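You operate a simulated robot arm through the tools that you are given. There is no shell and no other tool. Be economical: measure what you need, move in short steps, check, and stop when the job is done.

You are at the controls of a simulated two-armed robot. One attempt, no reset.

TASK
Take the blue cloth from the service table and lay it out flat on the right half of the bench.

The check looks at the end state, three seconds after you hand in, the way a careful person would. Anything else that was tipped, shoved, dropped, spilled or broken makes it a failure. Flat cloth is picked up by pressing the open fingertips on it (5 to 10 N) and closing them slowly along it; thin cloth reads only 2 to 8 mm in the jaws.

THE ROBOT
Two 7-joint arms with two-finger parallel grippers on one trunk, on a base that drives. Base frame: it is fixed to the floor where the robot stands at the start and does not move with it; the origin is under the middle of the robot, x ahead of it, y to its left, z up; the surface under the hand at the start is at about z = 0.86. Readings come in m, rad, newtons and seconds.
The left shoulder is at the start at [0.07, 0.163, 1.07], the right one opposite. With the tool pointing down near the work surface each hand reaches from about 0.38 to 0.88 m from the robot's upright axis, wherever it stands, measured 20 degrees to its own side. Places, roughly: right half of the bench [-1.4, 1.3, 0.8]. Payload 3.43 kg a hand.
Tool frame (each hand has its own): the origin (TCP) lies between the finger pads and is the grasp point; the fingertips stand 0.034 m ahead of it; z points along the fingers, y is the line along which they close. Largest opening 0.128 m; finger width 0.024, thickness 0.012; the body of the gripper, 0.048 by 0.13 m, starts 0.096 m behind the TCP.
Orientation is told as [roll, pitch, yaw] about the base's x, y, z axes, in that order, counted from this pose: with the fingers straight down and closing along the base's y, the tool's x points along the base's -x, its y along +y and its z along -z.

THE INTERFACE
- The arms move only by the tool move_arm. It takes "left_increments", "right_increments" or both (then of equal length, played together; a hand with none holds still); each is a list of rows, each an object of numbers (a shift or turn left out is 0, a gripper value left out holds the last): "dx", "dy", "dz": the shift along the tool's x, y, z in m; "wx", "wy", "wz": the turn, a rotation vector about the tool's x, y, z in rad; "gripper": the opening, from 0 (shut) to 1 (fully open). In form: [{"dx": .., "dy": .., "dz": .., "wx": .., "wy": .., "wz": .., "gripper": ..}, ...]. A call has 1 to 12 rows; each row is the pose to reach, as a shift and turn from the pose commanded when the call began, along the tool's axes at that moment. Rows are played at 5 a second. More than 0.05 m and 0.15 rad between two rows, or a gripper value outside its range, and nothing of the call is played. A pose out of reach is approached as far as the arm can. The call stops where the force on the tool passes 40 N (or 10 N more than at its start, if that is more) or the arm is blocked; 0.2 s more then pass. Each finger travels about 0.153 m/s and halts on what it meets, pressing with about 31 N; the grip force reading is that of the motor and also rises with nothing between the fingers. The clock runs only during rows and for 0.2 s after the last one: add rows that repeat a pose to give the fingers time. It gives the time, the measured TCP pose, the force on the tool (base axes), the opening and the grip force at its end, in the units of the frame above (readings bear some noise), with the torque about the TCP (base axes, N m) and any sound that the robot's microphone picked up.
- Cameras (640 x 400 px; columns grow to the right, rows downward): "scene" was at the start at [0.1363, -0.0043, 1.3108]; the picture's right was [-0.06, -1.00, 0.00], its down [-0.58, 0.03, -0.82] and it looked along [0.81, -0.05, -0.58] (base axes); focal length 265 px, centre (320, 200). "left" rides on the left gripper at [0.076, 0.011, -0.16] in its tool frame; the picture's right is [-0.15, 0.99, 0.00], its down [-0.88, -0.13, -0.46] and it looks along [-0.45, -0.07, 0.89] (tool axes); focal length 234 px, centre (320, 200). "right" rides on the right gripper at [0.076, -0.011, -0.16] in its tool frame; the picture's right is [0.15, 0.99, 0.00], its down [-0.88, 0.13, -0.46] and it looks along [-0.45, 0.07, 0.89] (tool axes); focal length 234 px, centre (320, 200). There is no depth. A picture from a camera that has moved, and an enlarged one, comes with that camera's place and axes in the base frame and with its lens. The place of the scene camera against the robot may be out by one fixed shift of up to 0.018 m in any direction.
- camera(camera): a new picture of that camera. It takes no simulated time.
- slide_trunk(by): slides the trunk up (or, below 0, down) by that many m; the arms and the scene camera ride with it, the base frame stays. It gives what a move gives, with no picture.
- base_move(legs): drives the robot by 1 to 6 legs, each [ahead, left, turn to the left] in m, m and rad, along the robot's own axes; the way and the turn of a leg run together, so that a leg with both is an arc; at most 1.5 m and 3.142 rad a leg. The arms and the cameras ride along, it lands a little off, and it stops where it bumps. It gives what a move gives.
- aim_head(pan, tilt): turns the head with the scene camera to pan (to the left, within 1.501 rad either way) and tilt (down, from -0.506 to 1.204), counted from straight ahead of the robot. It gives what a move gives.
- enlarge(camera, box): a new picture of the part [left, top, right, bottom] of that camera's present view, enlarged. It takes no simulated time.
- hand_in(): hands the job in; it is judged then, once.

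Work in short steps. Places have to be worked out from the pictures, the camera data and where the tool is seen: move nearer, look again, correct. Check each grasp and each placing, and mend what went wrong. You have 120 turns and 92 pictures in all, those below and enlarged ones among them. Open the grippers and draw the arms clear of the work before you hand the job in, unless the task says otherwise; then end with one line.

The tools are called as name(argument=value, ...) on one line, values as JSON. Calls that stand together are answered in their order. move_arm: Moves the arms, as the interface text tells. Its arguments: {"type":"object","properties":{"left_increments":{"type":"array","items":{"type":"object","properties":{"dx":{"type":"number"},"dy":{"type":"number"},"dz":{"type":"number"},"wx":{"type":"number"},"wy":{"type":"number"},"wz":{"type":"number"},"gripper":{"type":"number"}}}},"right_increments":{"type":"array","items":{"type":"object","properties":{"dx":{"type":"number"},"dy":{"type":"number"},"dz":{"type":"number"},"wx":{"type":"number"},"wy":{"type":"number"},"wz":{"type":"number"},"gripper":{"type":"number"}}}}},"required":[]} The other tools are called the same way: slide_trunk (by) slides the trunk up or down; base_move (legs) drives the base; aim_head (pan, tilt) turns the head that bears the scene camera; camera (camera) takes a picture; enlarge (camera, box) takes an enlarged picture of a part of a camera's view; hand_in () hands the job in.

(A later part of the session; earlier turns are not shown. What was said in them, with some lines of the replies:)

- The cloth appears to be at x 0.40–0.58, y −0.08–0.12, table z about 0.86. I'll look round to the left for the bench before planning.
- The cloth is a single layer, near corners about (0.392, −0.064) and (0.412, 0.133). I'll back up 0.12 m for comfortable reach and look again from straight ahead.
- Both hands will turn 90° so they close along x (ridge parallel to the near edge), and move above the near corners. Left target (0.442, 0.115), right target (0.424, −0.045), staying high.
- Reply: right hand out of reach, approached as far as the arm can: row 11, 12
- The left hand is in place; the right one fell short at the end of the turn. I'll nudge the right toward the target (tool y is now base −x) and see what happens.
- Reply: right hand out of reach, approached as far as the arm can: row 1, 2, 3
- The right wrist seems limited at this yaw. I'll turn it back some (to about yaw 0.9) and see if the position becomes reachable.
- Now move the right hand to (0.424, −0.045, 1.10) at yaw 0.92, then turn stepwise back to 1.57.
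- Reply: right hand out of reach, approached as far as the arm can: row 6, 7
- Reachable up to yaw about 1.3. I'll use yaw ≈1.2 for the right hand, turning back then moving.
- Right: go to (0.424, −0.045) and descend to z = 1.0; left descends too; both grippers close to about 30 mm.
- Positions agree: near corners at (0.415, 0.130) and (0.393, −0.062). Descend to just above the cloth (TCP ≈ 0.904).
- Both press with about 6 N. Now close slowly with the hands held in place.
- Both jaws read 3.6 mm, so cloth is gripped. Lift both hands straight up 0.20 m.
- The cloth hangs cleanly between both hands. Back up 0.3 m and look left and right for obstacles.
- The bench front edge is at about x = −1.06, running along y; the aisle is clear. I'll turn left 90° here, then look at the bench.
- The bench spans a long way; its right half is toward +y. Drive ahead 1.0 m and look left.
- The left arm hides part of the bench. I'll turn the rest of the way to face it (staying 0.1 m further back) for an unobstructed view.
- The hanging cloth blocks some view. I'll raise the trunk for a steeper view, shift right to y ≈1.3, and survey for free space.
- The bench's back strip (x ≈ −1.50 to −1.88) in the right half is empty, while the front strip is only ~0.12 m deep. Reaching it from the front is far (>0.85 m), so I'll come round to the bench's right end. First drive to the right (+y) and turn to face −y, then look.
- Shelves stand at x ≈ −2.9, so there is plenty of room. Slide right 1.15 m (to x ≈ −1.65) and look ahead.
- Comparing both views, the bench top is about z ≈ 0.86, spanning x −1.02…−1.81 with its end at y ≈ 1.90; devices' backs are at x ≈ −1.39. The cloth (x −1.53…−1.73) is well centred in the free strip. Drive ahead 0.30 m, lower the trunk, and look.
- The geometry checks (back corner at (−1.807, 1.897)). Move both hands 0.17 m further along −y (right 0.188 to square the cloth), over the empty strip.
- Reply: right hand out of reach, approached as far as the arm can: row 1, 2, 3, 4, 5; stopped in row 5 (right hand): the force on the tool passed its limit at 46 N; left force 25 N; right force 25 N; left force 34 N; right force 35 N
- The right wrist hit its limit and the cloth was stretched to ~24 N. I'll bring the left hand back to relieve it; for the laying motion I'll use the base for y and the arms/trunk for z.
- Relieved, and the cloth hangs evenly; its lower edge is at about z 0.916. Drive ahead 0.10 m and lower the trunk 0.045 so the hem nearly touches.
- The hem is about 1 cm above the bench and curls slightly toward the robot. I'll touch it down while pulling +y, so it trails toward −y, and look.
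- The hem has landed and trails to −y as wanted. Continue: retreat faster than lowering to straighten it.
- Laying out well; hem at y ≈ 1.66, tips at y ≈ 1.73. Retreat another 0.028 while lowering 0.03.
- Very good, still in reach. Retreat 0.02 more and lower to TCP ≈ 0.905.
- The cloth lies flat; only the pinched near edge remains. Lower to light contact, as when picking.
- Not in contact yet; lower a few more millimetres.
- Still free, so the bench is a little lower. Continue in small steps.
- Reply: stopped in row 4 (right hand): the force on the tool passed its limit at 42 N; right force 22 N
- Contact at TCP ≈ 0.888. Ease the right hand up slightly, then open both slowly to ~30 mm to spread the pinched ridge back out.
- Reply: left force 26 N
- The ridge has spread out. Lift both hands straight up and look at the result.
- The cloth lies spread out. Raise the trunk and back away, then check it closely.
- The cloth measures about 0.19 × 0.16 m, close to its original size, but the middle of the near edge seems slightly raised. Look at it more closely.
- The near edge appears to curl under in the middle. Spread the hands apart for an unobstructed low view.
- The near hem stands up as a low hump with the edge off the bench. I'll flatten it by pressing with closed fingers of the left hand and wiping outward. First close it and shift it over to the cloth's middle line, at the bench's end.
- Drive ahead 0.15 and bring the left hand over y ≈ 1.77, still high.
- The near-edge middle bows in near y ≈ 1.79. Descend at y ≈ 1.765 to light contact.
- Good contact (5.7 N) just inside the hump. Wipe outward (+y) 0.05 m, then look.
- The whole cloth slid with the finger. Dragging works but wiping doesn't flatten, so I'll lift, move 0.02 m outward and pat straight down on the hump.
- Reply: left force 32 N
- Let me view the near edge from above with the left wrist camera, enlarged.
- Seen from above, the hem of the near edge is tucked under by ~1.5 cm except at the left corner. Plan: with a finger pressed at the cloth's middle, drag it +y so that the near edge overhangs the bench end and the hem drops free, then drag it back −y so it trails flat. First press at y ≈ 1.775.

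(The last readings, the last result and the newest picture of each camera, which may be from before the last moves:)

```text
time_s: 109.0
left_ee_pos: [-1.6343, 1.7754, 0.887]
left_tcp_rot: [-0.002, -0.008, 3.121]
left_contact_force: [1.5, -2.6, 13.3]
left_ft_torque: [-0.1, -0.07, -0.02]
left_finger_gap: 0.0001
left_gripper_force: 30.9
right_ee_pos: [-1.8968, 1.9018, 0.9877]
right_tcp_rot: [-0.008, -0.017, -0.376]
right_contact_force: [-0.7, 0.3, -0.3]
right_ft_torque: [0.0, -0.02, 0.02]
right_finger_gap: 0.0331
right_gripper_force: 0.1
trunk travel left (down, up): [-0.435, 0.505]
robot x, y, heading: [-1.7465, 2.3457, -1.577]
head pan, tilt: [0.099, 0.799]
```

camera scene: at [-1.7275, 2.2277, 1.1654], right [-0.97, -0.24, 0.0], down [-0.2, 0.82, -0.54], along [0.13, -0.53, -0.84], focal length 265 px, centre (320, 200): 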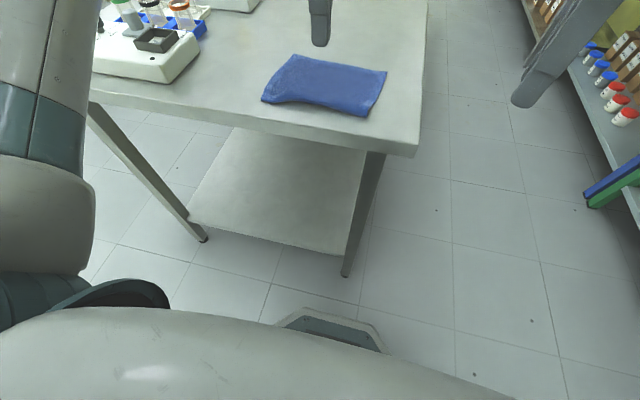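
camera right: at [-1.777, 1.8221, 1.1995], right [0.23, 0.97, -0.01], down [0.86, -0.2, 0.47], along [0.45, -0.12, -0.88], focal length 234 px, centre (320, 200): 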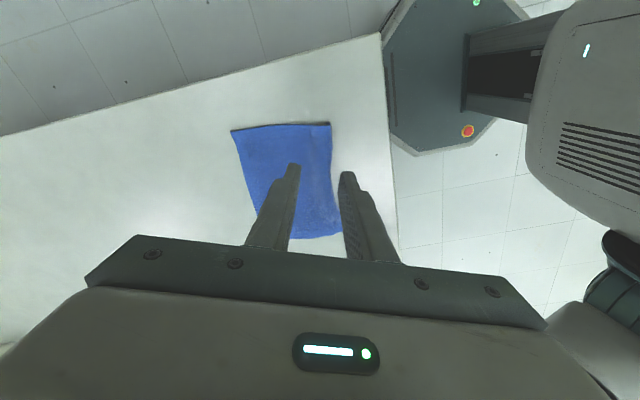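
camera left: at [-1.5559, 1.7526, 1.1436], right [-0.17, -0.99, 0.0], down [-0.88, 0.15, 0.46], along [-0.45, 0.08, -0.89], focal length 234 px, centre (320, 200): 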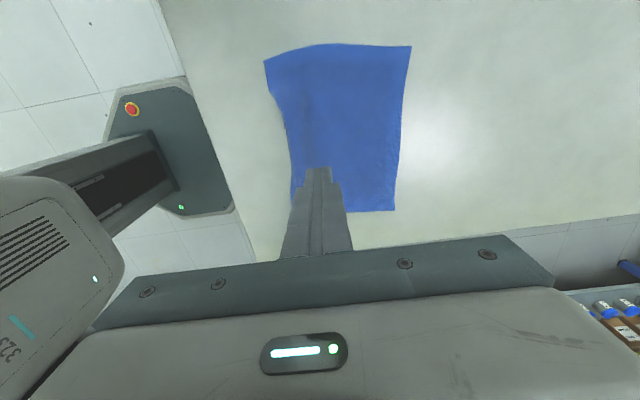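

Contact at ~9–13 N. Drag +y by 0.085 m.

move_arm(left_increments=[{"dy": -0.01}, {"dy": -0.02}, {"dy": -0.03}, {"dy": -0.04}, {"dy": -0.05}, {"dy": -0.06}, {"dy": -0.07}, {"dy": -0.08}, {"dy": -0.085}, {"dy": -0.085}])

camera(camera="scene")

enlarge(camera="left", box=[160, 20, 480, 220])

```text
time_s: 111.2
left_ee_pos: [-1.6309, 1.8607, 0.8867]
left_tcp_rot: [-0.002, -0.004, 3.121]
left_contact_force: [-1.0, -3.8, 16.9]
left_ft_torque: [-0.15, -0.01, 0.02]
left_finger_gap: 0.0
left_gripper_force: 31.1
right_ee_pos: [-1.8973, 1.9005, 0.9872]
right_tcp_rot: [-0.009, -0.017, -0.375]
right_contact_force: [-0.5, -0.2, 1.2]
right_ft_torque: [-0.01, 0.0, -0.01]
right_finger_gap: 0.0332
right_gripper_force: 0.0
trunk travel left (down, up): [-0.435, 0.505]
robot x, y, heading: [-1.7411, 2.3435, -1.584]
head pan, tilt: [0.099, 0.799]
```

```text
38 pictures are left
camera scene: at [-1.7371, 2.2159, 1.1806], right [-1.0, -0.09, 0.0], down [-0.07, 0.71, -0.7], along [0.06, -0.69, -0.72], focal length 265 px, centre (320, 200)
```

scene: 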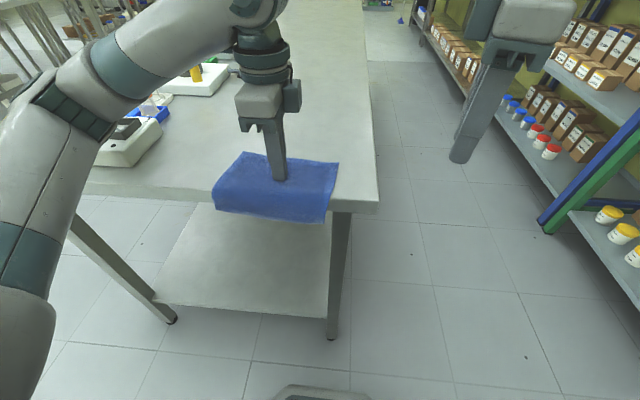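

```text
2.00 times, centred on (320, 120) of left
camera zoom: at [-1.5548, 1.8478, 1.0453], right [-0.17, -0.99, 0.0], down [-0.87, 0.15, 0.46], along [-0.45, 0.08, -0.89], focal length 468 px, centre (320, 360)
```

zoom: 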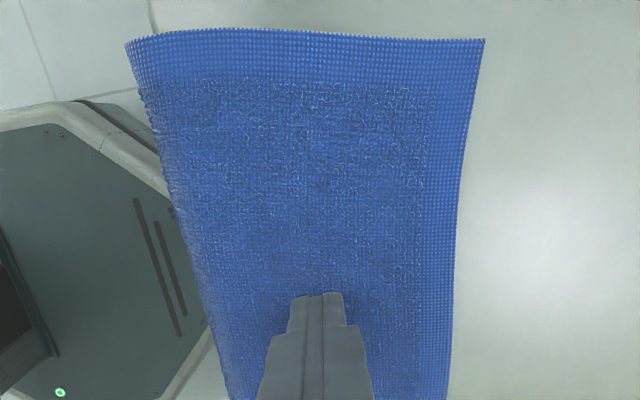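

The near part now overhangs the end. Zoom to see whether the hem has dropped free.

enlarge(camera="scene", box=[200, 140, 360, 240])

```text
4.00 times, centred on (280, 190) of scene
camera zoom: at [-1.7371, 2.2159, 1.1806], right [-1.0, -0.09, 0.0], down [-0.07, 0.71, -0.7], along [0.06, -0.69, -0.72], focal length 1059 px, centre (480, 240)
```

zoom: 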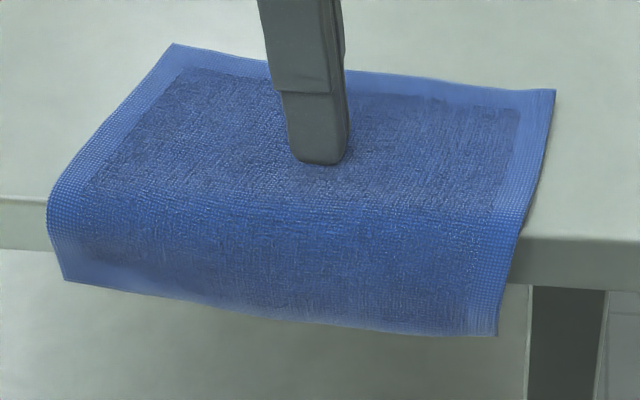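

The hem hangs free and fully unfolded. Now lift the finger, re-press near the far edge (y ≈ 1.80) so that the cloth trails behind it, then drag −y.

move_arm(left_increments=[{"dz": -0.02}, {"dz": -0.04}, {"dz": -0.04, "dy": 0.03}, {"dz": -0.04, "dy": 0.058}, {"dz": -0.02, "dy": 0.058}, {"dz": -0.006, "dy": 0.058}, {"dz": 0.0, "dy": 0.058}, {"dz": 0.001, "dy": 0.058}])

enlarge(camera="scene", box=[200, 140, 360, 240])

```text
time_s: 113.0
left_ee_pos: [-1.6337, 1.8033, 0.887]
left_tcp_rot: [0.0, -0.007, 3.121]
left_contact_force: [-0.3, -0.9, 17.8]
left_ft_torque: [0.03, -0.1, 0.02]
left_finger_gap: 0.0001
left_gripper_force: 31.0
right_ee_pos: [-1.8969, 1.9008, 0.9885]
right_tcp_rot: [-0.008, -0.016, -0.373]
right_contact_force: [-0.3, 0.4, 0.1]
right_ft_torque: [0.02, -0.03, -0.04]
right_finger_gap: 0.0332
right_gripper_force: 0.1
trunk travel left (down, up): [-0.435, 0.505]
robot x, y, heading: [-1.7422, 2.3478, -1.579]
head pan, tilt: [0.099, 0.799]
```

```text
4.00 times, centred on (280, 190) of scene
camera zoom: at [-1.737, 2.2161, 1.1809], right [-1.0, -0.09, 0.0], down [-0.07, 0.71, -0.7], along [0.06, -0.69, -0.72], focal length 1059 px, centre (480, 240)
```

zoom: 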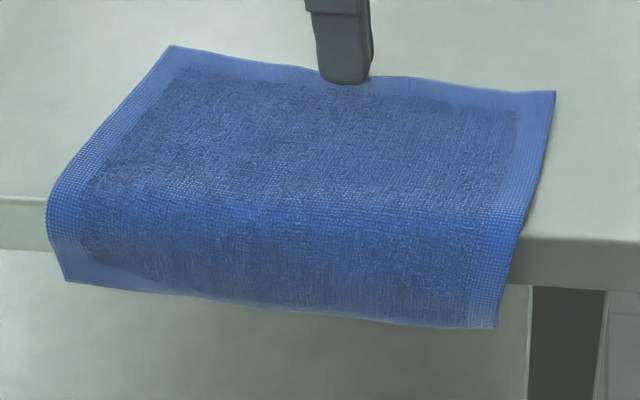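

The finger is on the far hem. Drag slowly −y by 0.14 m.

move_arm(left_increments=[{"dy": 0.01}, {"dy": 0.022}, {"dy": 0.034}, {"dy": 0.046}, {"dy": 0.058}, {"dy": 0.07}, {"dy": 0.082}, {"dy": 0.094}, {"dy": 0.106}, {"dy": 0.118}, {"dy": 0.13}, {"dy": 0.14}])

camera(camera="scene")

enlarge(camera="scene", box=[200, 110, 360, 210])

```text
time_s: 115.6
left_ee_pos: [-1.6355, 1.6641, 0.8869]
left_tcp_rot: [0.0, -0.005, 3.121]
left_contact_force: [-0.6, 4.5, 26.2]
left_ft_torque: [0.31, -0.04, -0.03]
left_finger_gap: 0.0
left_gripper_force: 31.2
right_ee_pos: [-1.8969, 1.9023, 0.988]
right_tcp_rot: [-0.013, -0.018, -0.376]
right_contact_force: [-0.5, -0.7, -0.9]
right_ft_torque: [0.03, -0.01, 0.04]
right_finger_gap: 0.0334
right_gripper_force: 0.0
trunk travel left (down, up): [-0.435, 0.505]
robot x, y, heading: [-1.7448, 2.3434, -1.579]
head pan, tilt: [0.099, 0.799]
```

```text
34 pictures are left
camera scene: at [-1.7374, 2.218, 1.1809], right [-1.0, -0.09, 0.0], down [-0.07, 0.71, -0.7], along [0.06, -0.7, -0.71], focal length 265 px, centre (320, 200)
```

scene: 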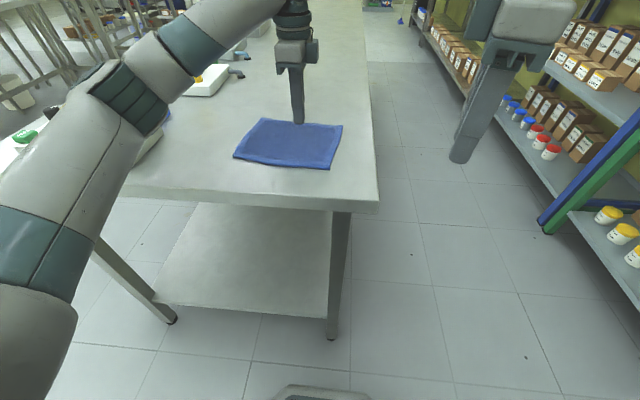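

```text
4.00 times, centred on (280, 160) of scene
camera zoom: at [-1.7374, 2.218, 1.1809], right [-1.0, -0.09, 0.0], down [-0.07, 0.71, -0.7], along [0.06, -0.7, -0.71], focal length 1059 px, centre (480, 360)
```

zoom: 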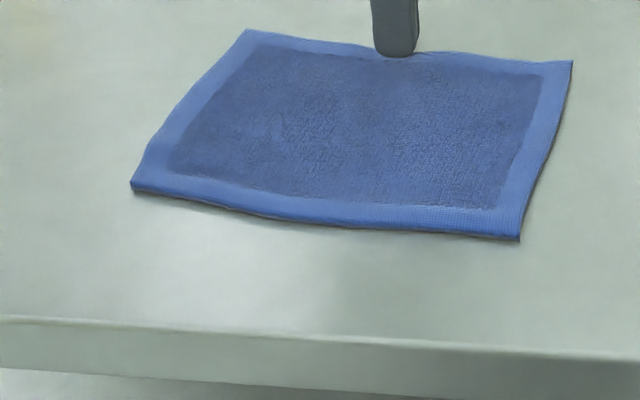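

All four hems are visible and the cloth lies flat. Lift the finger straight up and check.

move_arm(left_increments=[{"dz": -0.01}, {"dz": -0.05}, {"dz": -0.1}])

slide_trunk(by=0.2)

base_move(legs=[[-0.35, 0, 0]])

camera(camera="scene")

```text
time_s: 116.4
left_ee_pos: [-1.6354, 1.6624, 0.9847]
left_tcp_rot: [-0.003, -0.004, 3.121]
left_contact_force: [0.3, 1.2, -0.8]
left_ft_torque: [0.0, -0.01, -0.02]
left_finger_gap: 0.0
left_gripper_force: 31.0
right_ee_pos: [-1.8979, 1.901, 0.9877]
right_tcp_rot: [-0.008, -0.017, -0.375]
right_contact_force: [1.0, 0.6, -0.2]
right_ft_torque: [-0.02, 0.01, 0.02]
right_finger_gap: 0.0333
right_gripper_force: 0.1
trunk travel left (down, up): [-0.435, 0.505]
robot x, y, heading: [-1.7419, 2.3448, -1.578]
head pan, tilt: [0.099, 0.799]
```

```text
time_s: 118.5
left_ee_pos: [-1.6357, 1.661, 1.1839]
left_tcp_rot: [-0.004, -0.004, 3.121]
left_contact_force: [0.2, -0.8, 0.4]
left_ft_torque: [0.02, -0.01, -0.01]
left_finger_gap: 0.0
left_gripper_force: 31.2
right_ee_pos: [-1.8961, 1.8997, 1.1878]
right_tcp_rot: [-0.007, -0.016, -0.376]
right_contact_force: [-0.4, -0.3, -0.2]
right_ft_torque: [0.02, 0.01, -0.04]
right_finger_gap: 0.0333
right_gripper_force: 0.1
trunk travel left (down, up): [-0.635, 0.305]
robot x, y, heading: [-1.7391, 2.3433, -1.575]
head pan, tilt: [0.099, 0.799]
```

```text
time_s: 120.8
left_ee_pos: [-1.6336, 2.0087, 1.1843]
left_tcp_rot: [-0.004, -0.005, 3.118]
left_contact_force: [-0.4, 0.0, -0.2]
left_ft_torque: [0.02, -0.01, 0.03]
left_finger_gap: 0.0
left_gripper_force: 30.8
right_ee_pos: [-1.894, 2.2472, 1.187]
right_tcp_rot: [-0.006, -0.018, -0.375]
right_contact_force: [-0.3, -0.4, -0.5]
right_ft_torque: [0.0, -0.01, 0.01]
right_finger_gap: 0.0332
right_gripper_force: 0.0
trunk travel left (down, up): [-0.635, 0.305]
robot x, y, heading: [-1.7419, 2.6932, -1.58]
head pan, tilt: [0.099, 0.799]
```

```text
32 pictures are left
camera scene: at [-1.734, 2.5623, 1.3804], right [-1.0, -0.09, 0.0], down [-0.06, 0.71, -0.7], along [0.06, -0.69, -0.72], focal length 265 px, centre (320, 200)
```

scene: 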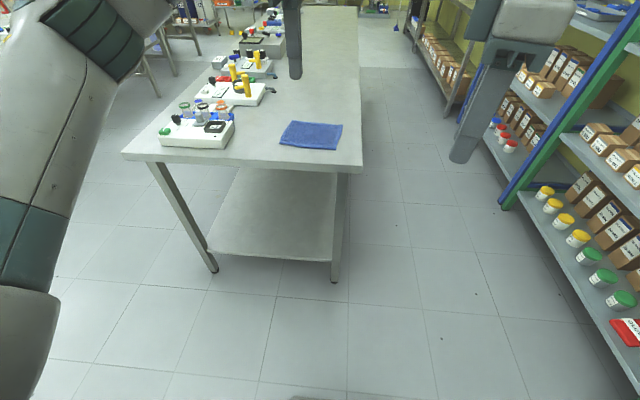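

The cloth stays flat and the bench items are upright and in place. Open both grippers and take a final close look.

move_arm(left_increments=[{"dy": -0.03, "gripper": 0.5}, {"dy": -0.06, "gripper": 1}, {"dy": -0.06, "gripper": 1}, {"dy": -0.06, "gripper": 1}], right_increments=[{"gripper": 0.5}, {"gripper": 1}, {"gripper": 1}, {"gripper": 1}])

enlarge(camera="scene", box=[120, 40, 376, 200])

enlarge(camera="scene", box=[264, 110, 360, 170])

```text
time_s: 121.8
left_ee_pos: [-1.6308, 2.0703, 1.1856]
left_tcp_rot: [-0.003, -0.004, 3.121]
left_contact_force: [0.4, 0.4, -0.3]
left_ft_torque: [0.01, -0.02, 0.01]
left_finger_gap: 0.1281
left_gripper_force: 0.0
right_ee_pos: [-1.8943, 2.2482, 1.1869]
right_tcp_rot: [-0.009, -0.018, -0.377]
right_contact_force: [-1.4, -0.3, 0.3]
right_ft_torque: [0.03, 0.01, -0.02]
right_finger_gap: 0.1278
right_gripper_force: 0.1
trunk travel left (down, up): [-0.635, 0.305]
robot x, y, heading: [-1.7369, 2.691, -1.577]
head pan, tilt: [0.099, 0.799]
```

```text
2.50 times, centred on (248, 120) of scene
camera zoom: at [-1.7338, 2.5626, 1.3804], right [-1.0, -0.09, 0.0], down [-0.07, 0.71, -0.7], along [0.06, -0.69, -0.72], focal length 662 px, centre (500, 400)
```

zoom: 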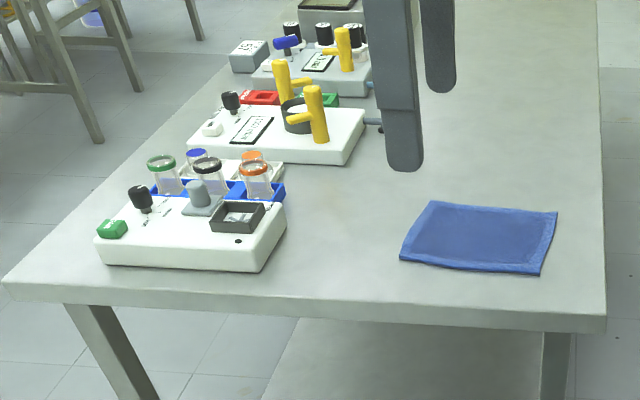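

```text
6.67 times, centred on (312, 140) of scene
camera zoom: at [-1.7338, 2.5626, 1.3804], right [-1.0, -0.09, 0.0], down [-0.07, 0.71, -0.7], along [0.06, -0.69, -0.72], focal length 1766 px, centre (373, 600)
```

zoom: 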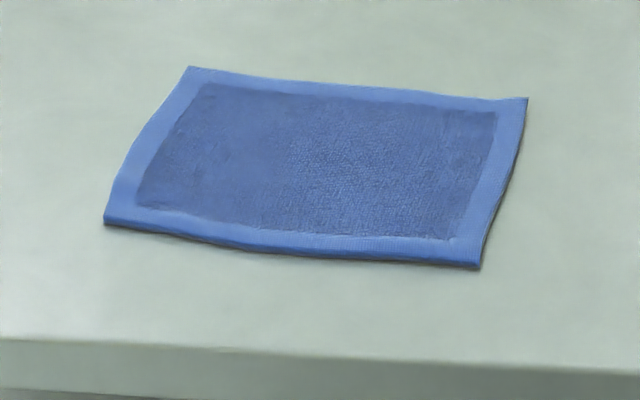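

The cloth is flat with all hems out, the grippers are open and clear, and nothing else was disturbed. Handing in.

hand_in()

```text
The job is handed in.
```

The blue cloth lies flat on the right half of the bench, towards the back near the right-hand end, and the pictures show the other items on the bench still upright.
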